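You operate a simulated robot arm through the tools that you are given. There is no shell and no other tool. Be economical: measure what you need, move in short steps, check, and stop when the job is done.

Carry out the task below with a simulated robot arm. There is one attempt and no reset: what you move stays moved.

TASK
Read the green film on the code lamp and file it in its line's bay.
Fine: switch the lamp off at the end.

It is judged by the outcome, as a careful person would: the job done as asked, and still so three seconds after it is handed in. It fails if anything else is knocked over, pushed out of place, dropped, spilled or broken.

THE ROBOT
A 7-joint arm with a two-finger parallel gripper, fixed in place. Base frame: the origin is at the foot of the arm, x ahead of it, y to its left, z up; the work surface is at about z = 0.86. Lengths are in m, angles in degrees, forces in N, time in s.
With the tool pointing down near the work surface it reaches from about 0.24 to 0.68 m from the base axis. Its first joint turns from -66.0 to 66.0 degrees. Payload 2.4 kg.
The tool frame sits at the grasp point between the pads (the TCP): z along the fingers, y along the line on which they close. The tips reach 0.03 m beyond it. The gripper opens to 0.094 m. The fingers are 0.028 m wide and 0.01 m thick; the gripper's body (0.05 by 0.096 m) begins 0.055 m behind the TCP.
Orientation is that of the tool frame in the base frame, as [roll, pitch, yaw] about the fixed x, y, z axes, in that order (R = Rz(yaw) Ry(pitch) Rx(roll)). With the fingers straight down and closing along the base's y, the tool's x points along the base's -x, its y along +y and its z along -z.

THE INTERFACE
- The arm moves only by the tool arm_command. Its argument "plan" is a list of rows, each a list of 7 numbers: the turn, a rotation vector about the tool's x, y, z in degrees, then the shift along the tool's x, y, z in mm, then the opening, from 0 (shut) to 1 (fully open). In form: [[ax, ay, az, tx, ty, tz, gripper], ...]. A call has 1 to 8 rows; each row shifts and turns the commanded pose from where the row before left it, along the tool's axes as they then stand. Each row takes 0.2 s and may step no farther than 0.05 m and 8.6 degrees from the row before; otherwise, or with a gripper value out of range, the whole call is refused. A pose out of reach is approached as far as the arm can. The call stops where the force on the tool passes 40 N (or 10 N more than at its start, if that is more) or the arm is blocked; 0.2 s more then pass. Each finger travels about 0.153 m/s and halts on what it meets, pressing with about 24 N; the grip force reading is that of the motor and also rises with nothing between the fingers. The clock runs only during rows and for 0.2 s after the last one: add rows that do not move to give the fingers time. It gives the time, the measured TCP pose, the force on the tool (base axes), the opening and the grip force at its end, in the units of the frame above (readings bear some noise), with the torque about the TCP (base axes, N m) and any sound that the robot's microphone picked up, and new pictures: "show" is both (left out), scene, wrist or none.
- Cameras (640 x 400 px; columns grow to the right, rows downward): "scene" is fixed at [0.0446, 0.481, 1.4414]; the picture's right is [-0.69, -0.73, 0.00], its down [-0.44, 0.41, -0.80] and it looks along [0.58, -0.55, -0.60] (base axes); focal length 305 px, centre (320, 200). "wrist" rides on the gripper at [0.076, 0.014, -0.102] in the tool frame; the picture's right is [-0.18, 0.98, 0.00], its down [-0.75, -0.14, -0.64] and it looks along [-0.63, -0.12, 0.77] (tool axes); focal length 243 px, centre (320, 200). There is no depth. A picture from a camera that has moved, and an enlarged one, comes with that camera's place and axes in the base frame and with its lens.
- enlarge(camera, box): a new picture of the part [left, top, right, bottom] of that camera's present view, enlarged. No time passes.
- job_done(): hands the job in; it is judged then, once.

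Work in short steps. Places have to be worked out from the pictures, the camera data and where the tool is seen: move nearer, look again, correct. Check each grasp and each placing, and mend what went wrong. You have 120 turns and 200 pictures in all, those below and enlarged ones among them. Open the gripper and draw the arm clear of the work before you hand the job in, unless the task says otherwise; then end with one line.

The tools are called after "Call:" by a JSON object that holds its "op" and its "data". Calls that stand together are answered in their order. arm_command: Moves the arm, as the interface text tells. Its arguments: {"type":"object","properties":{"plan":{"type":"array","items":{"type":"array","items":{"type":"number"}}},"show":{"type":"string","enum":["both","scene","wrist","none"]}},"required":["plan"]} The other tools are called the same way: enlarge (camera, box) takes an enlarged picture of a part of a camera's view; job_done () hands the job in.

At the start:

```text
clock: 0.0
position: [0.3804, -0.1254, 1.2316]
tcp_rot: [-179.9, 0.0, 180.0]
force: [-0.5, 0.1, -0.2]
wrist_torque: [-0.03, 0.0, 0.02]
opening: 0.0942
grip_force: 0.0
```

scene: 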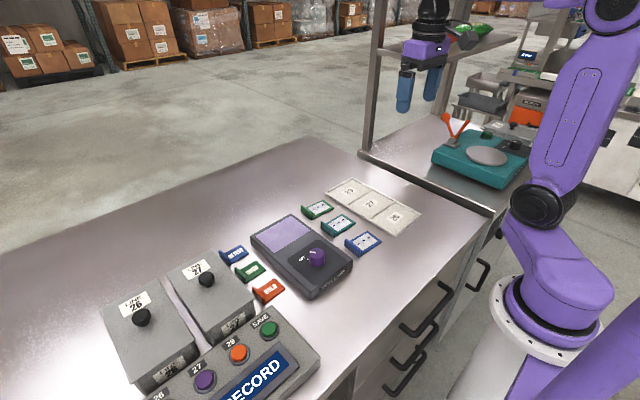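
wrist: 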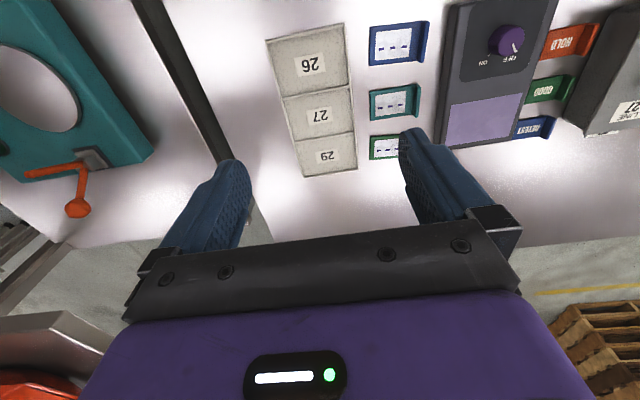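

The pictures show a lamp box with a knob, three films (green, teal, blue) and a three-bay tray. I'll enlarge these areas to see them better.

Call:
{"op": "enlarge", "data": {"camera": "scene", "box": [240, 160, 440, 300]}}

Call:
{"op": "enlarge", "data": {"camera": "wrist", "box": [260, 0, 640, 200]}}

Call:
{"op": "enlarge", "data": {"camera": "scene", "box": [90, 230, 330, 400]}}

```text
2.86 times, centred on (340, 230) of scene
camera zoom: at [0.0446, 0.481, 1.4414], right [-0.69, -0.73, 0.0], down [-0.44, 0.41, -0.8], along [0.58, -0.55, -0.6], focal length 872 px, centre (263, 114)
```

zoom: 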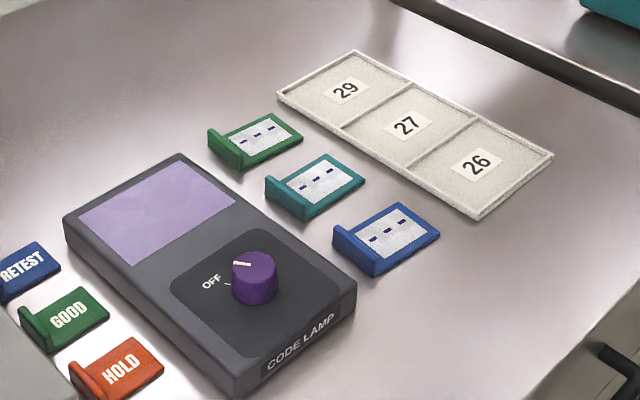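

```text
1.68 times, centred on (450, 100) of wrist
camera zoom: at [0.3042, -0.1128, 1.3345], right [0.18, 0.98, 0.0], down [0.75, -0.14, 0.64], along [0.63, -0.12, -0.77], focal length 409 px, centre (101, 368)
```

zoom: 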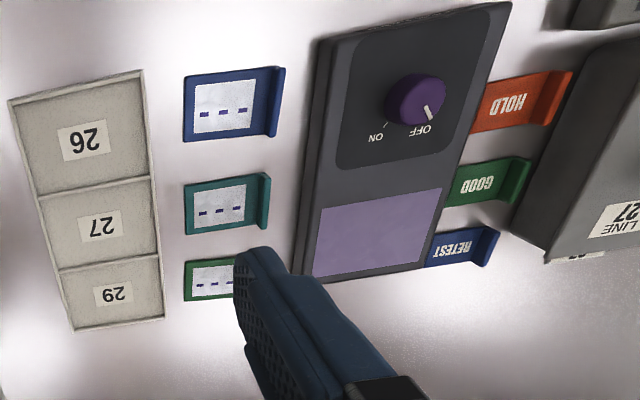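

```text
2.35 times, centred on (210, 315) of scene
camera zoom: at [0.0446, 0.481, 1.4414], right [-0.69, -0.73, 0.0], down [-0.44, 0.41, -0.8], along [0.58, -0.55, -0.6], focal length 718 px, centre (579, -71)
```

zoom: 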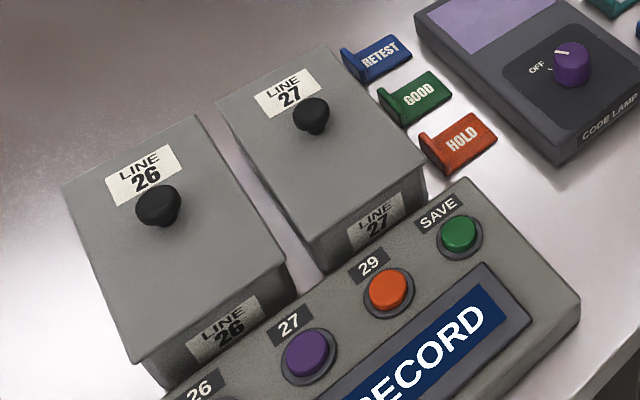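

Estimated positions: knob near (0.40, 0.15), screen near (0.53, 0.15), green film tab near (0.57, 0.03). I'll move above the knob, staying high, and look.

Call:
{"op": "arm_command", "data": {"plan": [[0, 0, 0, 0, 45, 0, 1], [0, 0, 0, 0, 45, 0, 1], [0, 0, 0, 0, 45, 0, 1], [0, 0, 0, 0, 45, 20, 1], [0, 0, 0, 0, 45, 20, 1], [0, 0, 0, 0, 45, 20, 1], [0, 0, 0, 0, 0, 45, 1], [0, 0, 0, 0, 0, 45, 1]]}}

```text
clock: 1.8
position: [0.3803, 0.1419, 1.0816]
tcp_rot: [180.0, 0.1, -179.9]
force: [0.2, 0.5, 1.0]
wrist_torque: [-0.01, 0.0, 0.0]
opening: 0.0936
grip_force: 0.0
camera wrist: at [0.3036, 0.1556, 1.1841], right [0.18, 0.98, 0.0], down [0.75, -0.14, 0.64], along [0.63, -0.12, -0.77], focal length 243 px, centre (320, 200)
```

scene: 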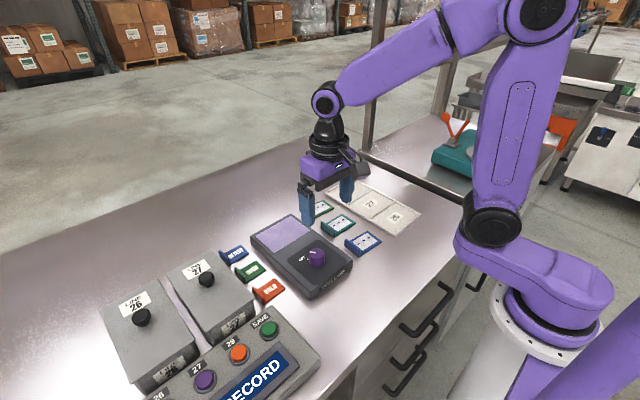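
wrist: 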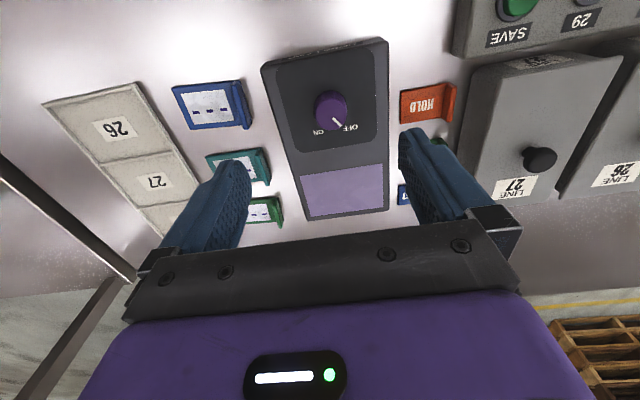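

The knob is consistently at about (0.398, 0.149). I'll enlarge it to see the OFF and ON angles and estimate its size.

Call:
{"op": "enlarge", "data": {"camera": "wrist", "box": [250, 30, 410, 230]}}

Call:
{"op": "enlarge", "data": {"camera": "scene", "box": [240, 190, 380, 300]}}

```text
2.00 times, centred on (330, 130) of wrist
camera zoom: at [0.3036, 0.1556, 1.1841], right [0.18, 0.98, 0.0], down [0.75, -0.14, 0.64], along [0.63, -0.12, -0.77], focal length 485 px, centre (300, 340)
```

zoom: 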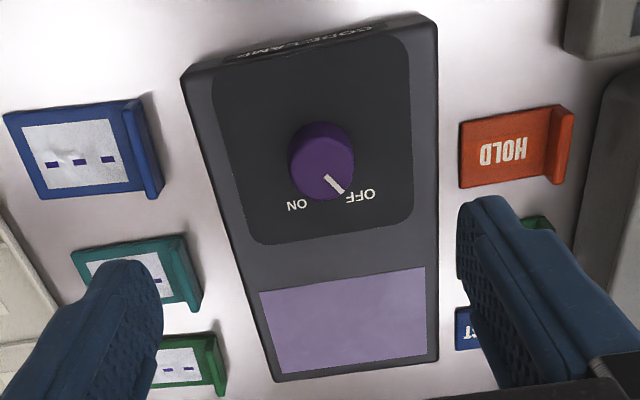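

```text
3.64 times, centred on (310, 245) of scene
camera zoom: at [0.0446, 0.481, 1.4414], right [-0.68, -0.73, 0.0], down [-0.44, 0.41, -0.8], along [0.58, -0.55, -0.6], focal length 1110 px, centre (356, 36)
```

zoom: 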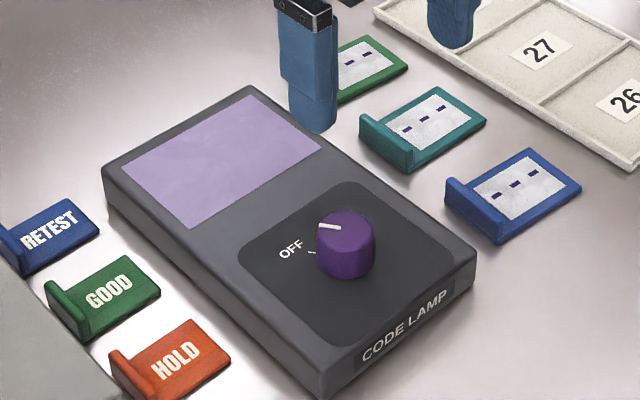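

The knob is about 36 mm wide, OFF at about +30° and ON at about −30°, so it needs roughly 60° clockwise from above. I'll centre over it, pre-turn −30° and descend partway.

Call:
{"op": "arm_command", "data": {"plan": [[0, 0, 0, -18, 7, 20, 1], [0, 0, -7.5, 0, 0, 30, 1], [0, 0, -7.5, 0, 0, 30, 1], [0, 0, -7.5, 0, 0, 25, 1], [0, 0, -7.5, 0, 0, 20, 1], [0, 0, 0, 0, 0, 0, 0.7]]}}

```text
clock: 3.2
position: [0.3994, 0.149, 0.9571]
tcp_rot: [179.9, 0.0, -149.9]
force: [-0.4, 1.5, -0.5]
wrist_torque: [0.01, 0.03, 0.01]
opening: 0.0656
grip_force: 0.0
camera wrist: at [0.3261, 0.1229, 1.0596], right [-0.33, 0.94, 0.0], down [0.72, 0.26, 0.64], along [0.61, 0.21, -0.77], focal length 243 px, centre (320, 200)
```

scene: 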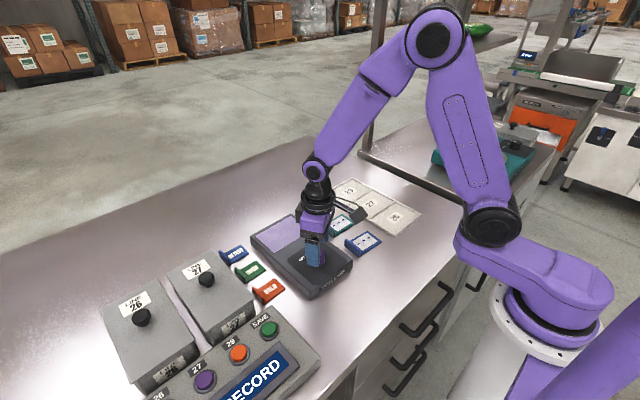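
wrist: 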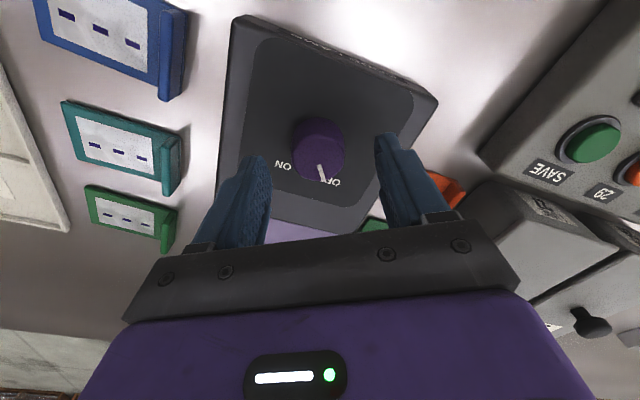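

The knob lies laterally between the fingers. I'll lower 20 mm and check before closing.

Call:
{"op": "arm_command", "data": {"plan": [[0, 0, 0, 0, 0, 10, 0.7], [0, 0, 0, 0, 0, 10, 0.7]], "show": "wrist"}}

Call:
{"op": "enlarge", "data": {"camera": "scene", "box": [270, 210, 370, 300]}}

Call:
{"op": "enlarge", "data": {"camera": "wrist", "box": [220, 60, 420, 240]}}

```text
clock: 3.8
position: [0.3994, 0.1501, 0.9377]
tcp_rot: [180.0, 0.0, -150.0]
force: [-0.5, -0.6, -0.5]
wrist_torque: [0.01, 0.02, -0.03]
opening: 0.0659
grip_force: 0.0
camera wrist: at [0.3256, 0.1231, 1.0403], right [-0.33, 0.94, 0.0], down [0.72, 0.25, 0.64], along [0.61, 0.21, -0.77], focal length 243 px, centre (320, 200)
```

wrist: 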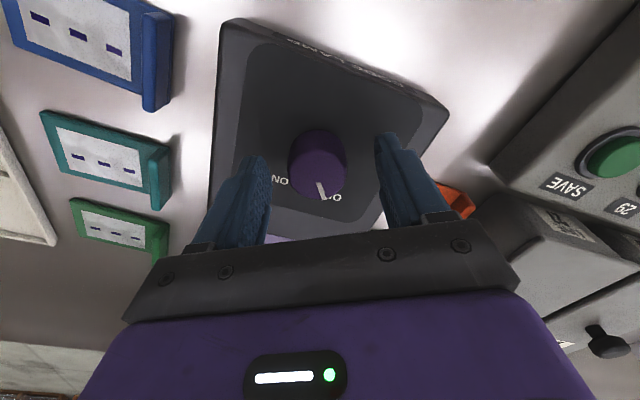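

```text
4.44 times, centred on (320, 255) of scene
camera zoom: at [0.0446, 0.481, 1.4414], right [-0.69, -0.73, 0.0], down [-0.44, 0.41, -0.8], along [0.58, -0.55, -0.6], focal length 1357 px, centre (320, -44)
```

zoom: 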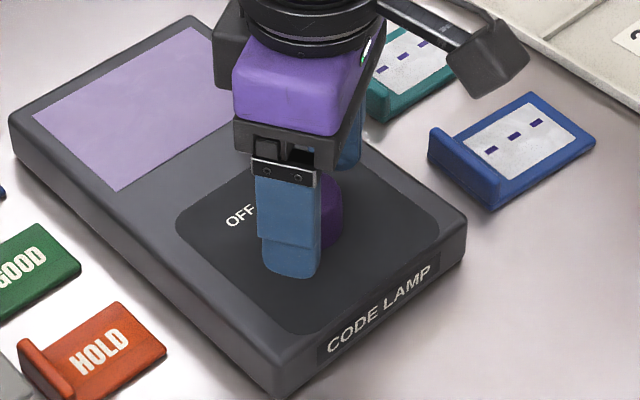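

```text
2.22 times, centred on (320, 150) of wrist
camera zoom: at [0.3256, 0.1231, 1.0403], right [-0.33, 0.94, 0.0], down [0.72, 0.25, 0.64], along [0.61, 0.21, -0.77], focal length 539 px, centre (320, 311)
```

zoom: 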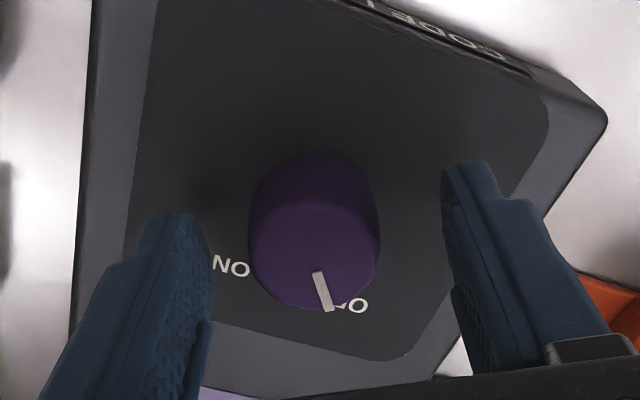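

The knob top seems ~5 mm further along tool −x and at about z=0.914. I'll shift 5 mm, lower 8 mm and close on it.

Call:
{"op": "arm_command", "data": {"plan": [[0, 0, 0, -5, 0, 0, 0.7], [0, 0, 0, 0, 0, 8, 0.7], [0, 0, 0, 0, 0, 0, 0.3], [0, 0, 0, 0, 0, 0, 0.3]]}}

Call:
{"op": "enlarge", "data": {"camera": "wrist", "box": [220, 60, 420, 240]}}

```text
clock: 4.8
position: [0.4059, 0.1498, 0.9287]
tcp_rot: [-180.0, 0.0, -150.2]
force: [13.9, -24.4, 1.6]
wrist_torque: [-0.8, -0.55, -0.03]
opening: 0.0373
grip_force: 45.1
camera wrist: at [0.3315, 0.124, 1.0313], right [-0.33, 0.94, 0.0], down [0.72, 0.25, 0.64], along [0.61, 0.21, -0.77], focal length 243 px, centre (320, 200)
```

scene: 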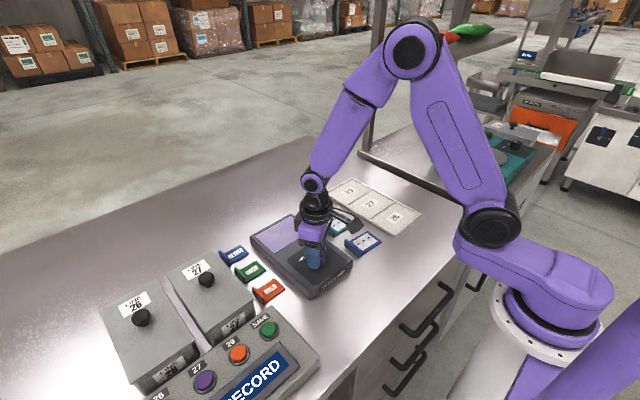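
wrist: 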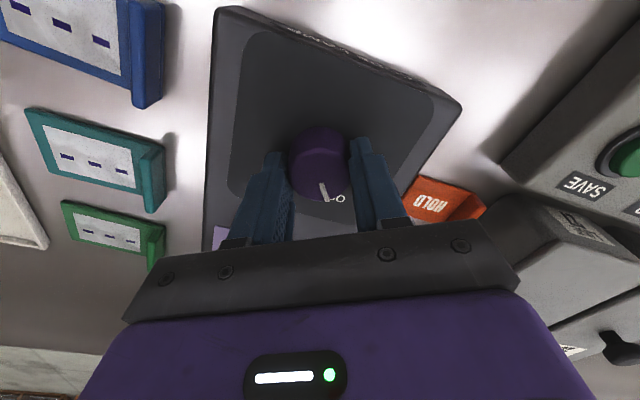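

```text
2.22 times, centred on (320, 150) of wrist
camera zoom: at [0.3315, 0.124, 1.0313], right [-0.33, 0.94, 0.0], down [0.72, 0.25, 0.64], along [0.61, 0.21, -0.77], focal length 539 px, centre (320, 311)
```

zoom: 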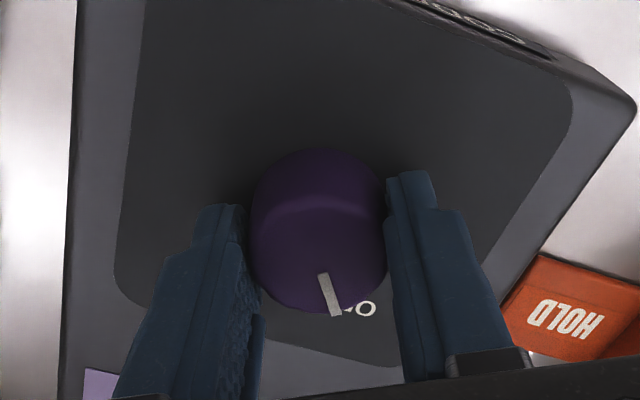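

The grip is on the knob, but the fingers are about 3 mm off-centre (28 N sideways). I'll ease the command by 3.5 mm along tool −y to unload it, then check.

Call:
{"op": "arm_command", "data": {"plan": [[0, 0, 0, 0, -3.5, 0, 0.3], [0, 0, 0, 0, 0, 0, 0.3]], "show": "none"}}

```text
clock: 5.4
position: [0.4063, 0.1504, 0.9279]
tcp_rot: [-180.0, 0.0, -150.0]
force: [7.4, -14.8, -5.1]
wrist_torque: [0.13, -1.16, -0.25]
opening: 0.0369
grip_force: 45.6
```

The side force has halved. I'll ease another 2.5 mm and start the turn.

Call:
{"op": "arm_command", "data": {"plan": [[0, 0, 0, 0, -2.5, 0, 0.3], [0, 0, 7.5, 0, 0, 0, 0.3], [0, 0, 7.5, 0, 0, 0, 0.3], [0, 0, 7.5, 0, 0, 0, 0.3]], "show": "wrist"}}

```text
clock: 6.4
position: [0.4053, 0.1506, 0.93]
tcp_rot: [-180.0, -0.1, -172.4]
force: [-3.4, 11.8, -7.3]
wrist_torque: [0.28, 0.91, -0.01]
opening: 0.037
grip_force: 45.2
camera wrist: at [0.3278, 0.1531, 1.0315], right [0.05, 1.0, 0.0], down [0.77, -0.04, 0.64], along [0.64, -0.03, -0.77], focal length 243 px, centre (320, 200)
```

wrist: 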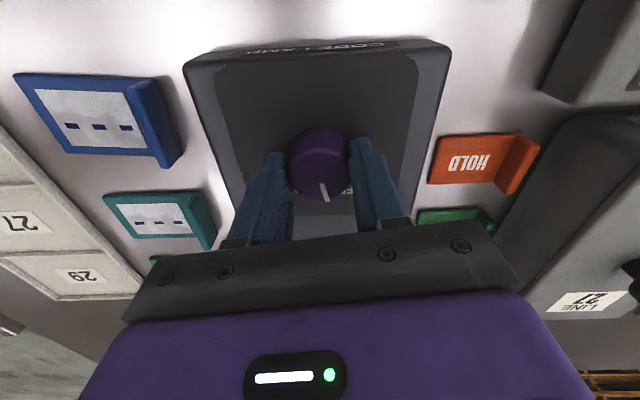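

The knob is turning with the gripper. I'll continue the turn.

Call:
{"op": "arm_command", "data": {"plan": [[0, 0, 7.5, 0, 1, 0, 0.3], [0, 0, 7.5, 0, 0, 0, 0.3], [0, 0, 7.5, 0, 0, 0, 0.3], [0, 0, 7.5, 0, 0, 0, 0.3]]}}

```text
clock: 7.4
position: [0.4051, 0.1509, 0.9284]
tcp_rot: [-179.9, -0.1, 157.3]
force: [-5.9, 13.2, -28.8]
wrist_torque: [0.31, -0.05, 0.03]
opening: 0.0369
grip_force: 45.2
camera wrist: at [0.3405, 0.1913, 1.0316], right [0.55, 0.84, 0.0], down [0.64, -0.42, 0.64], along [0.54, -0.35, -0.77], focal length 243 px, centre (320, 200)
```

scene: 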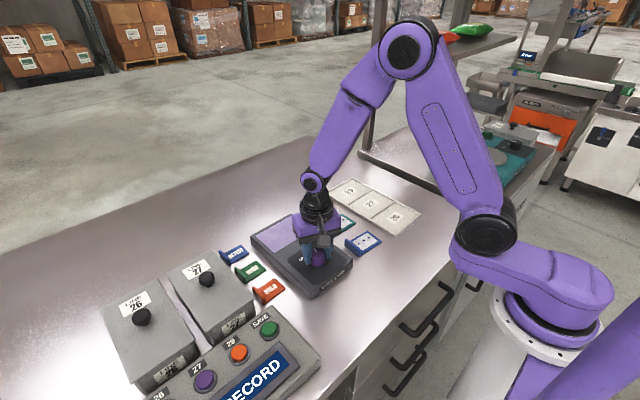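
wrist: 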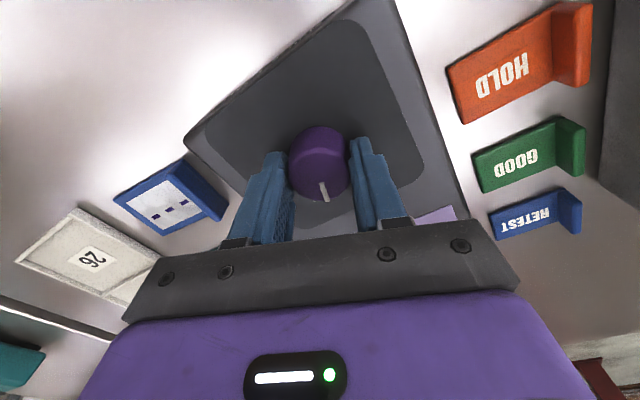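

The gripper has turned about 52°. I'll enlarge to see whether the panel has lit.

Call:
{"op": "enlarge", "data": {"camera": "scene", "box": [240, 200, 380, 300]}}

Call:
{"op": "enlarge", "data": {"camera": "wrist", "box": [220, 60, 480, 240]}}

```text
4.00 times, centred on (310, 250) of scene
camera zoom: at [0.0448, 0.4815, 1.4412], right [-0.68, -0.73, 0.0], down [-0.44, 0.41, -0.8], along [0.58, -0.55, -0.6], focal length 1221 px, centre (360, 0)
```

zoom: 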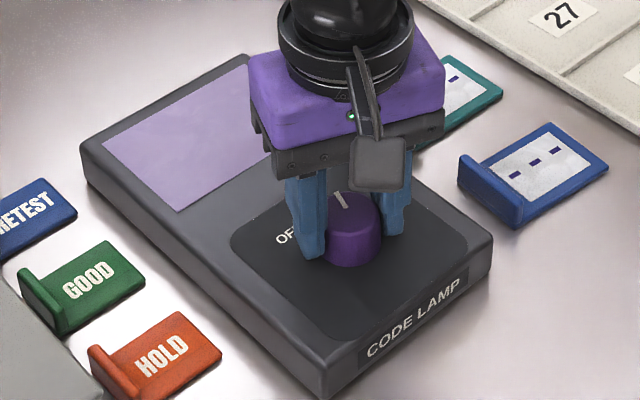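

```text
2.22 times, centred on (350, 150) of wrist
camera zoom: at [0.3405, 0.1913, 1.0316], right [0.55, 0.84, 0.0], down [0.64, -0.42, 0.64], along [0.54, -0.35, -0.77], focal length 539 px, centre (253, 311)
```

zoom: 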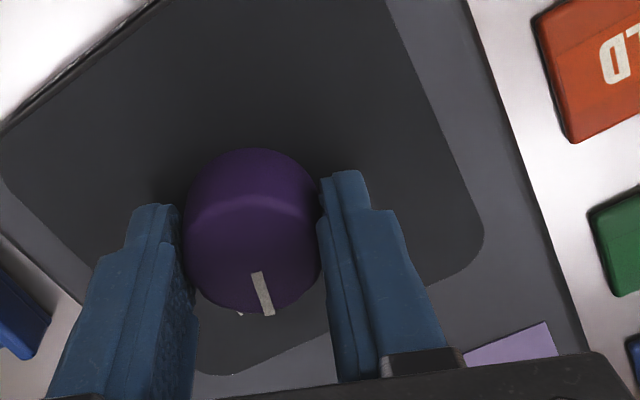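

It has not lit yet, so I'll turn further.

Call:
{"op": "arm_command", "data": {"plan": [[0, 0, 5, 0, 0, 0, 0.3], [0, 0, 5, 0, 0, 0, 0.3], [0, 0, 0, 0, 0, 0, 0.3]], "show": "none"}}

Call:
{"op": "enlarge", "data": {"camera": "scene", "box": [240, 200, 380, 300]}}

```text
clock: 8.2
position: [0.4058, 0.1503, 0.9292]
tcp_rot: [-179.9, -0.1, 147.4]
force: [-10.0, 13.4, -28.6]
wrist_torque: [0.47, 0.32, -0.09]
opening: 0.0369
grip_force: 44.4
```

```text
4.00 times, centred on (310, 250) of scene
camera zoom: at [0.0447, 0.4815, 1.4412], right [-0.68, -0.73, 0.0], down [-0.44, 0.41, -0.8], along [0.58, -0.55, -0.6], focal length 1221 px, centre (360, 0)
```

zoom: 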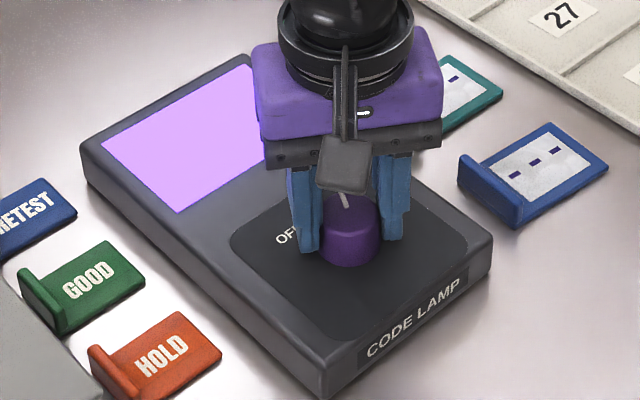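

The screen is lit, so the lamp is on. I'll release, lift and turn the gripper back to yaw 180.

Call:
{"op": "arm_command", "data": {"plan": [[0, 0, 0, 0, 0, 0, 0.7], [0, 0, 0, 0, 0, 0, 0.7], [0, 0, 0, 0, 0, -40, 0.7], [0, 0, -8.2, 0, 0, -40, 0.7], [0, 0, -8.2, 0, 0, -40, 0.7], [0, 0, -8.2, 0, 0, 0, 0.7], [0, 0, -8.2, 0, 0, 0, 0.7]], "show": "none"}}

```text
clock: 9.8
position: [0.4049, 0.1495, 1.0496]
tcp_rot: [179.9, 0.1, -179.4]
force: [0.1, 0.3, -0.1]
wrist_torque: [-0.01, -0.03, -0.04]
opening: 0.0658
grip_force: 0.0
```

Now I'll move toward the green film to look at its tab from above.

Call:
{"op": "arm_command", "data": {"plan": [[0, 0, 0, -28, -38, 0, 0.7], [0, 0, 0, -28, -38, 0, 0.7], [0, 0, 0, -29, -38, 0, 0.7], [0, 0, 0, -25, 0, 0, 0.7]]}}

Call:
{"op": "enlarge", "data": {"camera": "wrist", "box": [230, 80, 410, 260]}}

```text
clock: 10.8
position: [0.5211, 0.0342, 1.0503]
tcp_rot: [179.9, 0.0, -179.7]
force: [0.1, 0.4, 0.2]
wrist_torque: [0.0, -0.02, -0.01]
opening: 0.0659
grip_force: 0.1
camera wrist: at [0.4438, 0.0482, 1.1526], right [0.18, 0.98, 0.0], down [0.75, -0.14, 0.64], along [0.63, -0.11, -0.77], focal length 243 px, centre (320, 200)
```

scene: 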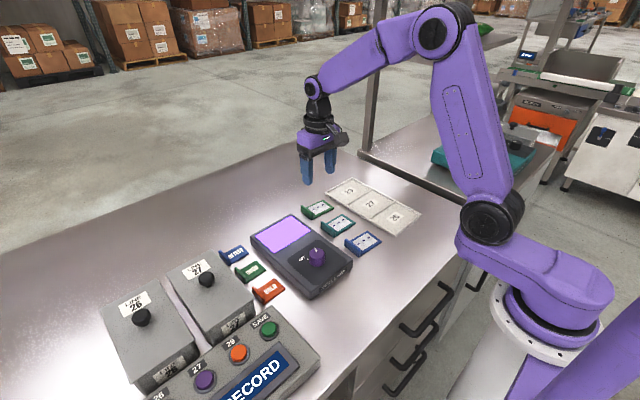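
wrist: 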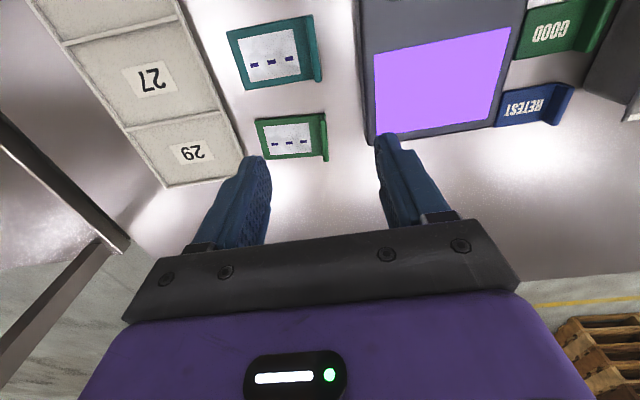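

```text
2.22 times, centred on (320, 170) of wrist
camera zoom: at [0.4438, 0.0482, 1.1526], right [0.18, 0.98, 0.0], down [0.75, -0.14, 0.64], along [0.63, -0.11, -0.77], focal length 539 px, centre (320, 267)
```

zoom: 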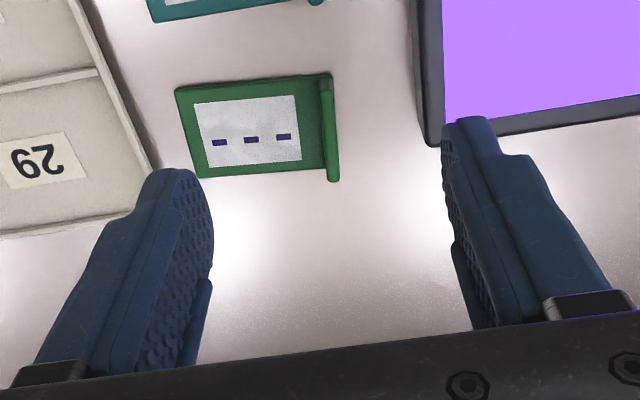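

Film tab centre is at about (0.576, 0.030), running nearly along x but rotated about −6°. I'll align over it and descend to tip height ≈0.90.

Call:
{"op": "arm_command", "data": {"plan": [[0, 0, 0, -28, -2, 0, 0.5], [0, 0, 0, -27, -2, 0, 0.5], [0, 0, 5.5, 0, 0, 35, 0.5], [0, 0, 0, 0, 0, 40, 0.5], [0, 0, 0, 0, 0, 35, 0.5]]}}

Call:
{"op": "enlarge", "data": {"camera": "wrist", "box": [220, 60, 420, 240]}}

Call:
{"op": "enlarge", "data": {"camera": "scene", "box": [270, 150, 370, 230]}}

```text
clock: 12.0
position: [0.5729, 0.0329, 0.9409]
tcp_rot: [179.9, 0.1, 174.9]
force: [0.0, 0.0, -0.9]
wrist_torque: [0.03, 0.02, 0.01]
opening: 0.0473
grip_force: 0.0
camera wrist: at [0.4972, 0.0532, 1.0424], right [0.27, 0.96, 0.0], down [0.74, -0.21, 0.64], along [0.62, -0.17, -0.77], focal length 243 px, centre (320, 200)
```

scene: 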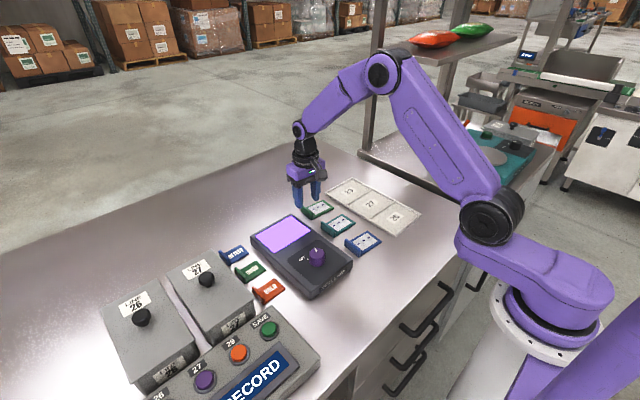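
wrist: 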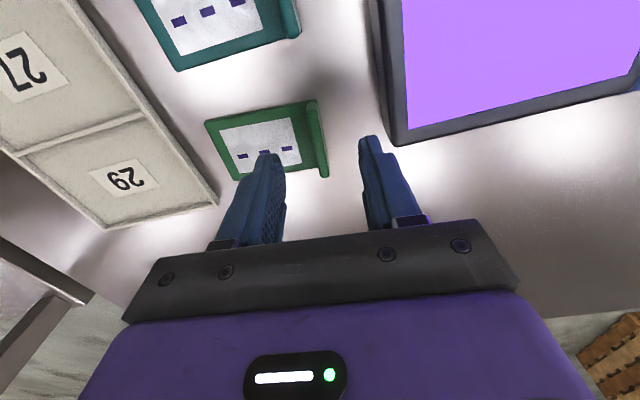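

```text
2.22 times, centred on (320, 150) of wrist
camera zoom: at [0.4972, 0.0532, 1.0424], right [0.27, 0.96, 0.0], down [0.74, -0.21, 0.64], along [0.62, -0.17, -0.77], focal length 539 px, centre (320, 311)
```

zoom: 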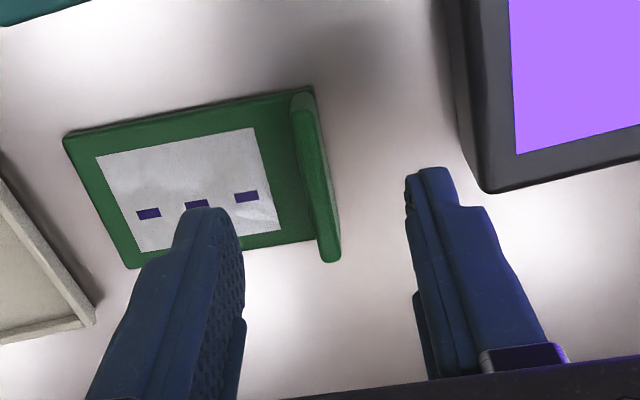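

```text
5.00 times, centred on (320, 190) of scene
camera zoom: at [0.0446, 0.481, 1.4414], right [-0.69, -0.73, 0.0], down [-0.44, 0.41, -0.8], along [0.58, -0.55, -0.6], focal length 1526 px, centre (320, 250)
```

zoom: 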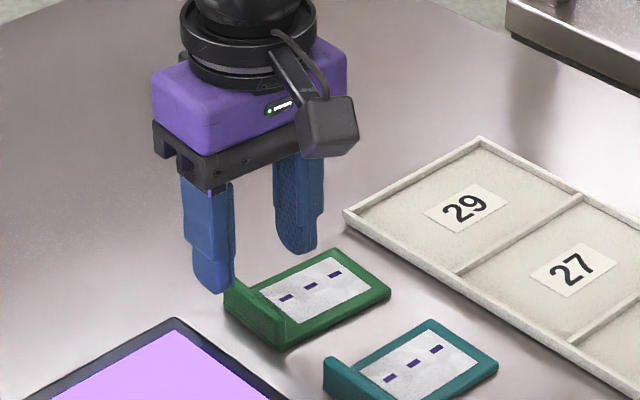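

The tab is centred between the fingers and well aligned. I'll lower 37 mm in small steps and close.

Call:
{"op": "arm_command", "data": {"plan": [[0, 0, 0, -2, -1, 15, 0.5], [0, 0, 0, 0, 0, 12, 0.5], [0, 0, 0, 0, 0, 10, 0.5], [0, 0, 0, 0, 0, 0, 0.0], [0, 0, 0, 0, 0, 0, 0.0]]}}

Call:
{"op": "enlarge", "data": {"camera": "wrist", "box": [220, 60, 420, 240]}}

Call:
{"op": "enlarge", "data": {"camera": "scene", "box": [270, 150, 370, 230]}}

```text
clock: 13.2
position: [0.5756, 0.0318, 0.9029]
tcp_rot: [180.0, 0.1, 174.8]
force: [-0.5, 0.6, -0.4]
wrist_torque: [0.03, -0.06, 0.0]
opening: 0.0067
grip_force: 24.5
camera wrist: at [0.4995, 0.0512, 1.0056], right [0.27, 0.96, 0.0], down [0.74, -0.21, 0.64], along [0.62, -0.17, -0.77], focal length 243 px, centre (320, 200)
```

scene: 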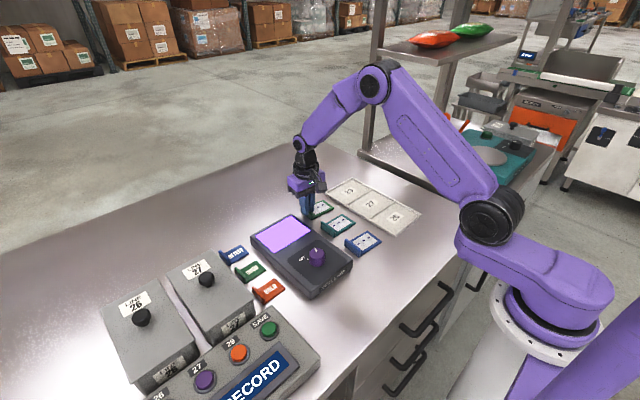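
wrist: 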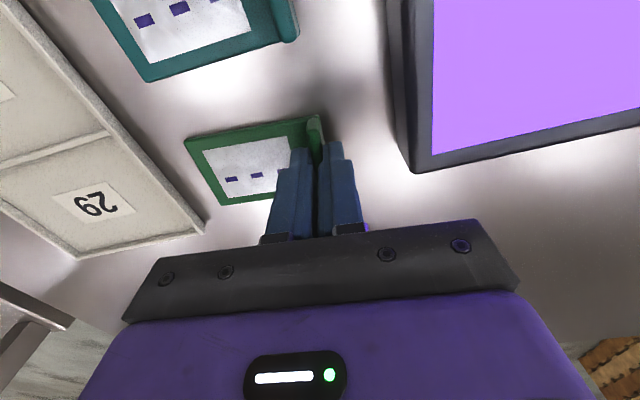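

```text
2.22 times, centred on (320, 150) of wrist
camera zoom: at [0.4995, 0.0512, 1.0056], right [0.27, 0.96, 0.0], down [0.74, -0.21, 0.64], along [0.62, -0.17, -0.77], focal length 539 px, centre (320, 311)
```

zoom: 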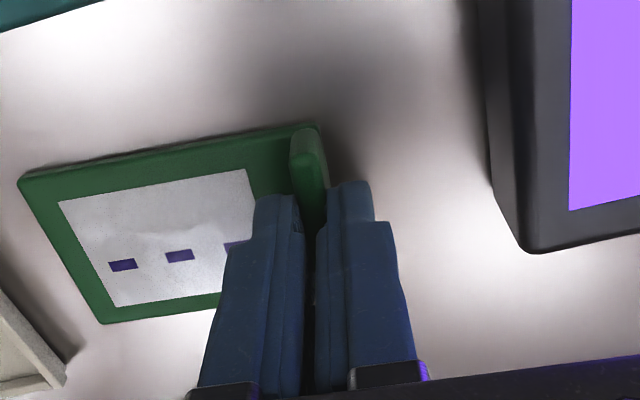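

```text
5.00 times, centred on (320, 190) of scene
camera zoom: at [0.0446, 0.481, 1.4414], right [-0.69, -0.73, 0.0], down [-0.44, 0.41, -0.8], along [0.58, -0.55, -0.6], focal length 1526 px, centre (320, 250)
```

zoom: 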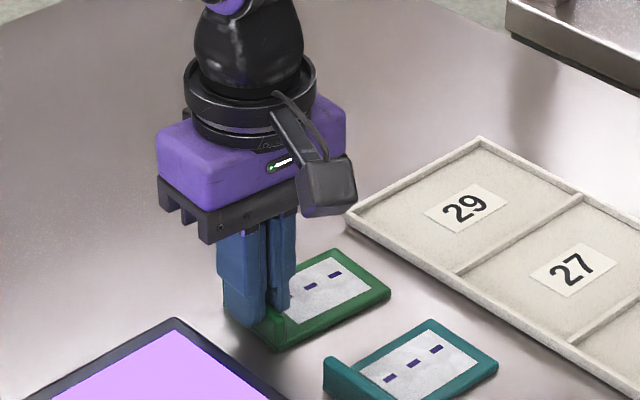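

Gripped (6.7 mm thick tab). I'll lift 60 mm, straighten the yaw and carry it toward the lit screen centred near (0.534, 0.148).

Call:
{"op": "arm_command", "data": {"plan": [[0, 0, 0, 0, 0, -30, 0], [0, 0, 0, 0, 0, -35, 0], [0, 0, -5.3, 0, 0, 0, 0], [0, 0, 0, 10, 41, 0, 0], [0, 0, 0, 10, 41, 0, 0], [0, 0, 0, 10, 41, 0, 0], [0, 0, 0, 11, 40, 0, 0], [0, 0, 0, 0, 0, 0, 0]]}}

Call:
{"op": "enlarge", "data": {"camera": "scene", "box": [240, 150, 380, 260]}}

```text
clock: 15.0
position: [0.5316, 0.1944, 0.967]
tcp_rot: [179.9, 0.1, -179.9]
force: [-0.1, -0.5, -1.0]
wrist_torque: [0.01, 0.01, 0.02]
opening: 0.0066
grip_force: 24.3
camera wrist: at [0.454, 0.2082, 1.0696], right [0.18, 0.98, 0.0], down [0.75, -0.14, 0.64], along [0.63, -0.12, -0.77], focal length 243 px, centre (320, 200)
```

scene: 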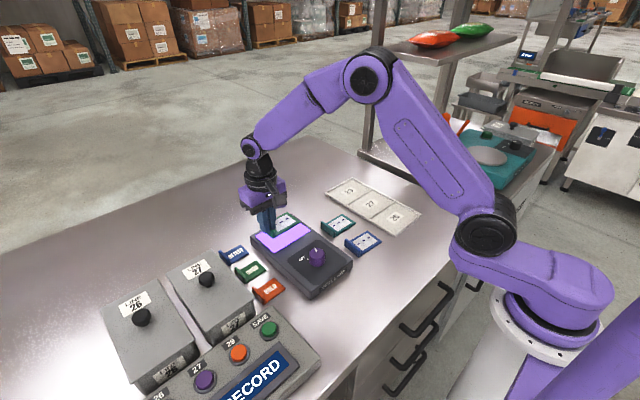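
wrist: 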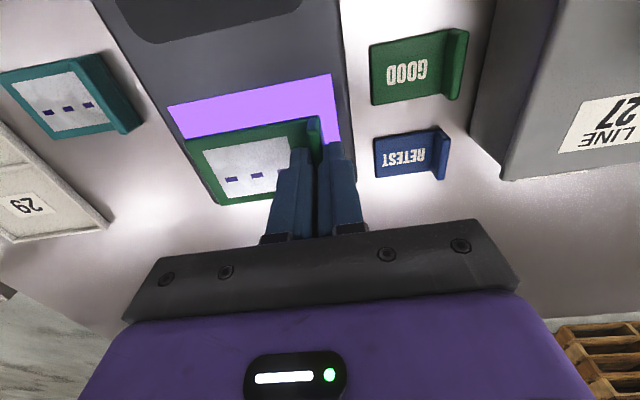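

```text
3.64 times, centred on (310, 205) of scene
camera zoom: at [0.0446, 0.481, 1.4414], right [-0.68, -0.73, 0.0], down [-0.44, 0.41, -0.8], along [0.58, -0.55, -0.6], focal length 1110 px, centre (356, 182)
```

zoom: 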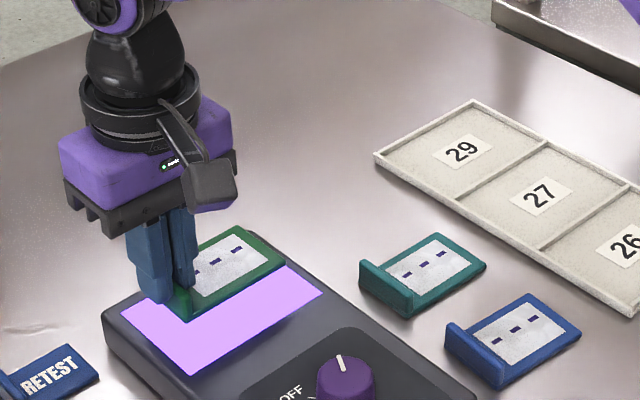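

The film is held level over the screen. I'll lower 28 mm, then feel for contact in small steps.

Call:
{"op": "arm_command", "data": {"plan": [[0, 0, 0, -2, 0, 14, 0], [0, 0, 0, 0, 0, 14, 0], [0, 0, 0, 0, 0, 3, 0], [0, 0, 0, 0, 0, 0, 0]]}}

Call:
{"op": "enlarge", "data": {"camera": "scene", "box": [240, 180, 340, 260]}}

Call:
{"op": "enlarge", "data": {"camera": "wrist", "box": [150, 50, 370, 230]}}

```text
clock: 16.0
position: [0.5347, 0.1946, 0.9362]
tcp_rot: [180.0, 0.1, -179.9]
force: [-2.1, -0.2, 6.5]
wrist_torque: [-0.04, 0.08, -0.01]
opening: 0.0067
grip_force: 24.1
camera wrist: at [0.4579, 0.2079, 1.0393], right [0.18, 0.98, 0.0], down [0.75, -0.14, 0.64], along [0.63, -0.12, -0.77], focal length 243 px, centre (320, 200)
```

scene: 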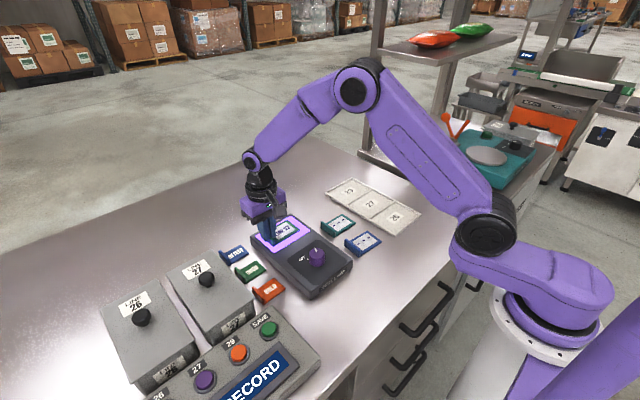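
wrist: 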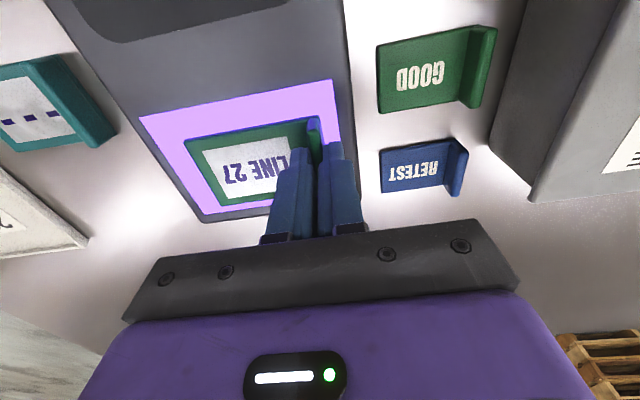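

```text
5.00 times, centred on (290, 220) of scene
camera zoom: at [0.0444, 0.481, 1.4414], right [-0.69, -0.73, 0.0], down [-0.44, 0.41, -0.8], along [0.58, -0.55, -0.6], focal length 1526 px, centre (470, 100)
```

zoom: 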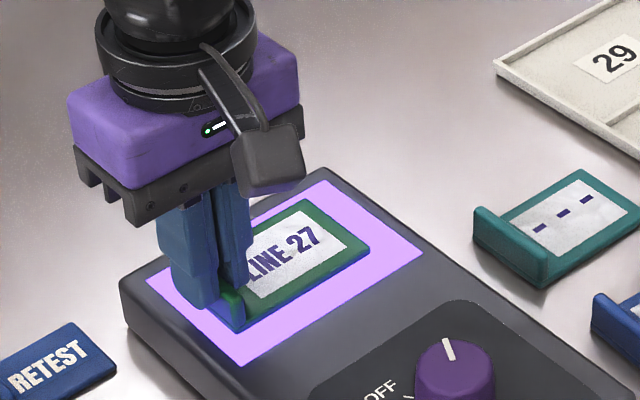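

```text
2.22 times, centred on (260, 140) of wrist
camera zoom: at [0.4579, 0.2079, 1.0393], right [0.18, 0.98, 0.0], down [0.75, -0.14, 0.64], along [0.63, -0.12, -0.77], focal length 539 px, centre (453, 333)
```

zoom: 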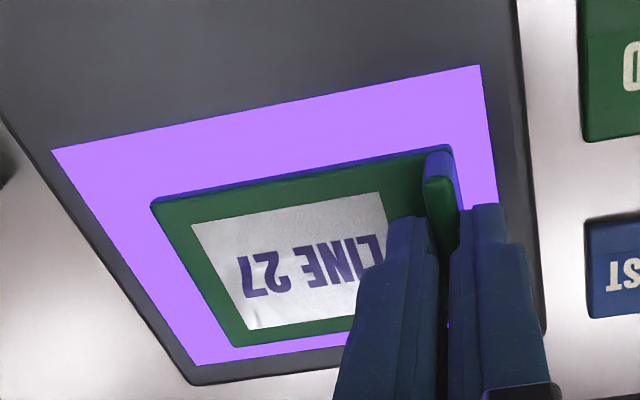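

The film reads LINE 27. Bay 27's centre works out at about (0.481, −0.145), so I'll lift the film and carry it to TCP ≈ (0.481, −0.109).

Call:
{"op": "arm_command", "data": {"plan": [[0, 0, 0, 0, 0, -25, 0], [0, 0, 0, 0, 0, -40, 0], [0, 0, 0, 9, -45, 0, 0], [0, 0, 0, 9, -45, 0, 0], [0, 0, 0, 9, -45, 0, 0], [0, 0, 0, 9, -45, 0, 0], [0, 0, 0, 9, -45, 0, 0], [0, 0, 0, 9, -45, 0, 0]], "show": "none"}}

Call:
{"op": "arm_command", "data": {"plan": [[0, 0, 0, 0, -34, 0, 0], [0, 0, 0, 0, 0, 0, 0]]}}

Call:
{"op": "enlarge", "data": {"camera": "wrist", "box": [150, 50, 370, 230]}}

Call:
{"op": "enlarge", "data": {"camera": "scene", "box": [300, 140, 440, 250]}}

```text
clock: 17.8
position: [0.4823, -0.0783, 1.0007]
tcp_rot: [-180.0, 0.0, -179.8]
force: [0.2, 0.1, -0.4]
wrist_torque: [0.05, -0.01, -0.01]
opening: 0.0069
grip_force: 24.2
```

```text
clock: 18.4
position: [0.4834, -0.1115, 1.0015]
tcp_rot: [179.9, 0.0, -179.8]
force: [-0.5, 0.0, 0.0]
wrist_torque: [0.05, 0.0, -0.01]
opening: 0.0071
grip_force: 24.1
camera wrist: at [0.4064, -0.0976, 1.1036], right [0.18, 0.98, 0.0], down [0.75, -0.14, 0.64], along [0.63, -0.12, -0.77], focal length 243 px, centre (320, 200)
```

scene: 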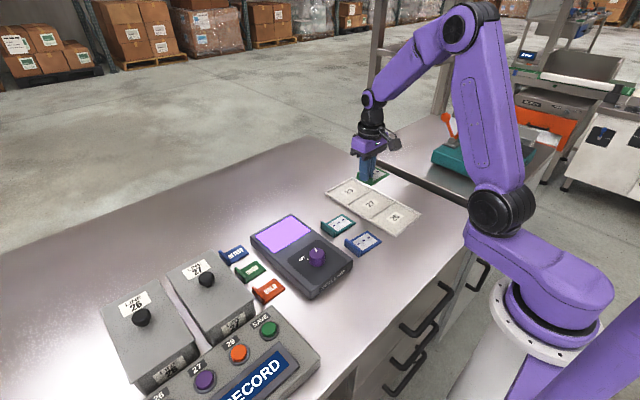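
wrist: 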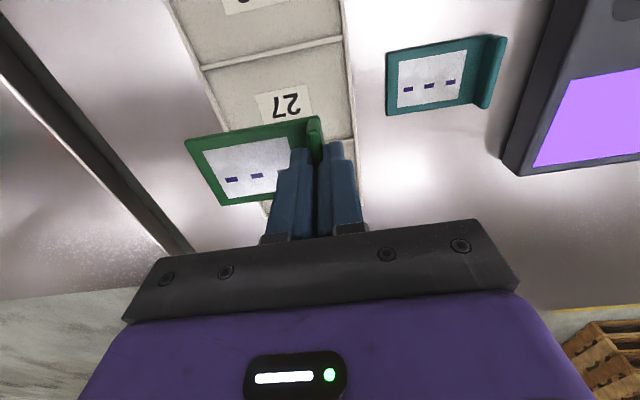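

```text
2.22 times, centred on (260, 140) of wrist
camera zoom: at [0.4064, -0.0976, 1.1036], right [0.18, 0.98, 0.0], down [0.75, -0.14, 0.64], along [0.63, -0.12, -0.77], focal length 539 px, centre (453, 333)
```

zoom: 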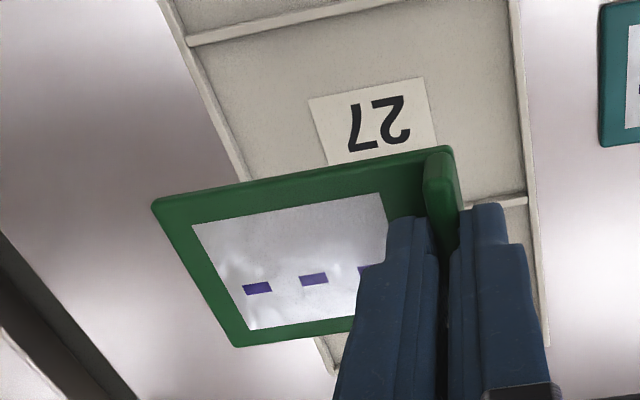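

```text
3.64 times, centred on (370, 195) of scene
camera zoom: at [0.0446, 0.481, 1.4414], right [-0.69, -0.73, 0.0], down [-0.44, 0.41, -0.8], along [0.58, -0.55, -0.6], focal length 1110 px, centre (138, 218)
```

zoom: 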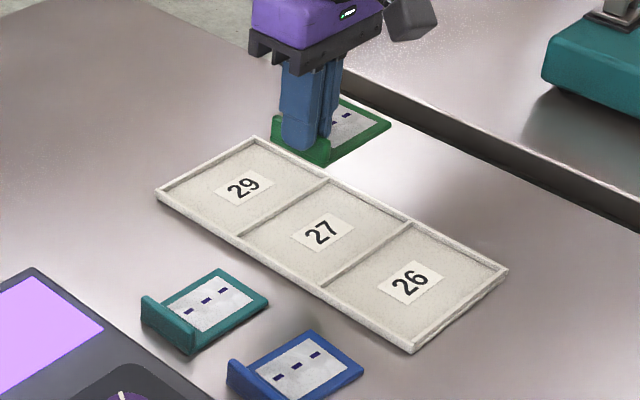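

Bay 27 spans x 0.436–0.524, y −0.207 to −0.084; the film is centred at about (0.487, −0.151). I'll shift −7 mm in x and +4 mm in y, lower most of the way, and check.

Call:
{"op": "arm_command", "data": {"plan": [[0, 0, 0, 7, 4, 20, 0], [0, 0, 0, 0, 0, 30, 0], [0, 0, 0, 0, 0, 25, 0], [0, 0, 0, 0, 0, 0, 0]]}}

Call:
{"op": "enlarge", "data": {"camera": "wrist", "box": [150, 50, 370, 230]}}

Call:
{"op": "enlarge", "data": {"camera": "scene", "box": [310, 160, 430, 250]}}

```text
clock: 19.4
position: [0.4764, -0.1063, 0.9251]
tcp_rot: [-180.0, 0.0, -179.9]
force: [0.4, 0.4, -0.3]
wrist_torque: [0.02, 0.0, -0.01]
opening: 0.0069
grip_force: 24.2
camera wrist: at [0.3987, -0.0925, 1.0281], right [0.18, 0.98, 0.0], down [0.75, -0.14, 0.64], along [0.63, -0.12, -0.77], focal length 243 px, centre (320, 200)
```

scene: 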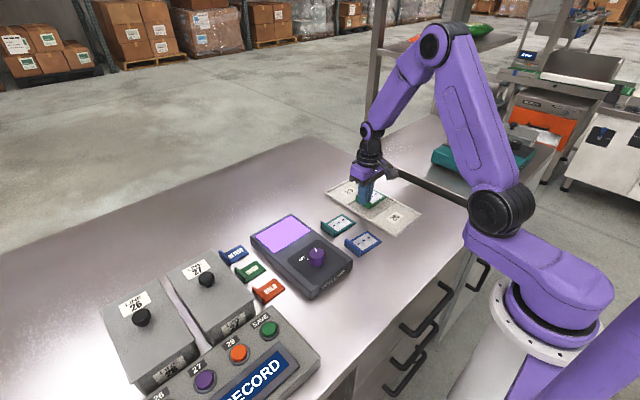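
wrist: 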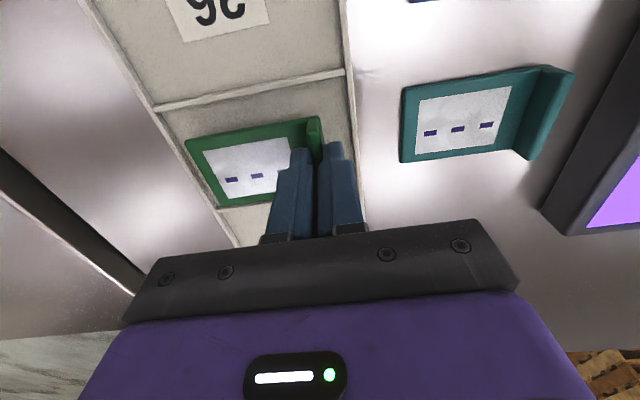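

```text
2.22 times, centred on (260, 140) of wrist
camera zoom: at [0.3987, -0.0925, 1.0281], right [0.18, 0.98, 0.0], down [0.75, -0.14, 0.64], along [0.63, -0.12, -0.77], focal length 539 px, centre (453, 333)
```

zoom: 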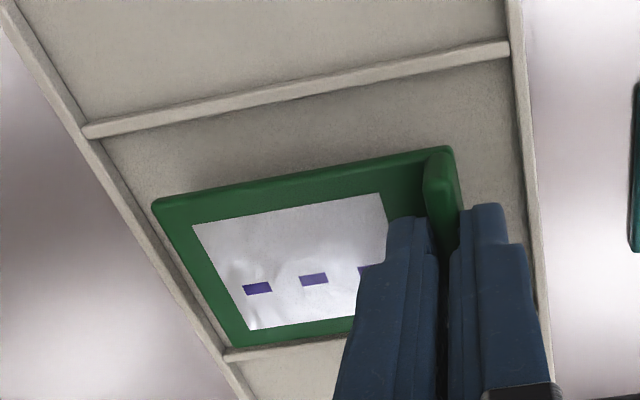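

```text
4.44 times, centred on (370, 205) of scene
camera zoom: at [0.0446, 0.481, 1.4414], right [-0.69, -0.73, 0.0], down [-0.44, 0.41, -0.8], along [0.58, -0.55, -0.6], focal length 1357 px, centre (98, 178)
```

zoom: 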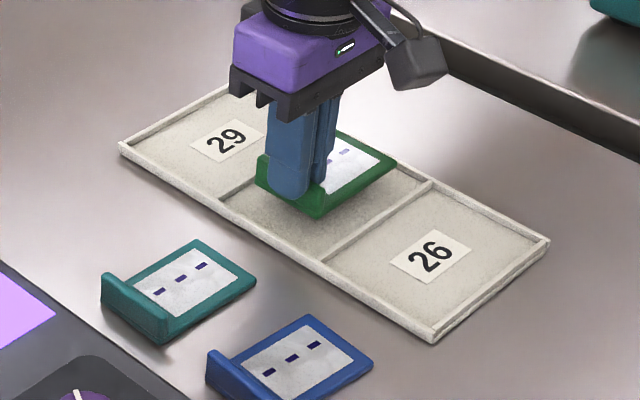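

The film lies inside the bay outline with clearance all round. I'll lower the last ~17 mm gently and watch the force.

Call:
{"op": "arm_command", "data": {"plan": [[0, 0, 0, 0, 0, 8, 0], [0, 0, 0, 0, 0, 4, 0], [0, 0, 0, 0, 0, 3, 0], [0, 0, 0, 0, 0, 0, 0]], "show": "wrist"}}

```text
clock: 20.4
position: [0.4736, -0.1062, 0.9105]
tcp_rot: [-180.0, 0.0, -180.0]
force: [-0.6, -0.4, 0.5]
wrist_torque: [0.0, -0.01, -0.02]
opening: 0.0068
grip_force: 24.3
camera wrist: at [0.3977, -0.0932, 1.0131], right [0.18, 0.98, 0.0], down [0.75, -0.14, 0.64], along [0.63, -0.12, -0.77], focal length 243 px, centre (320, 200)
```

wrist: 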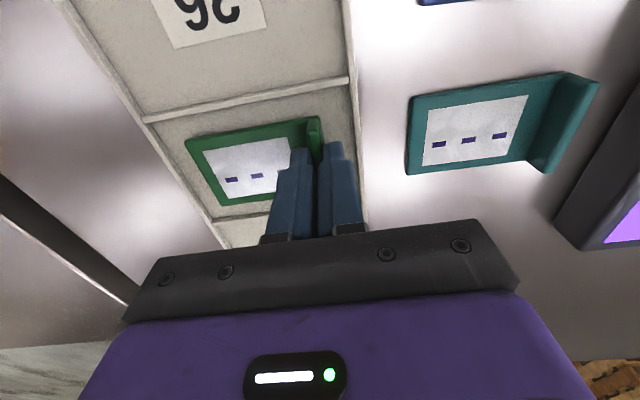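

No contact yet; I'll continue down in 2 mm steps.

Call:
{"op": "arm_command", "data": {"plan": [[0, 0, 0, 0, 0, 2, 0], [0, 0, 0, 0, 0, 1.5, 0], [0, 0, 0, 0, 0, 0, 0]], "show": "none"}}

```text
clock: 21.2
position: [0.4756, -0.107, 0.9069]
tcp_rot: [179.9, 0.1, -180.0]
force: [-2.8, 1.1, 20.0]
wrist_torque: [-0.01, 0.08, -0.01]
opening: 0.007
grip_force: 23.7
```

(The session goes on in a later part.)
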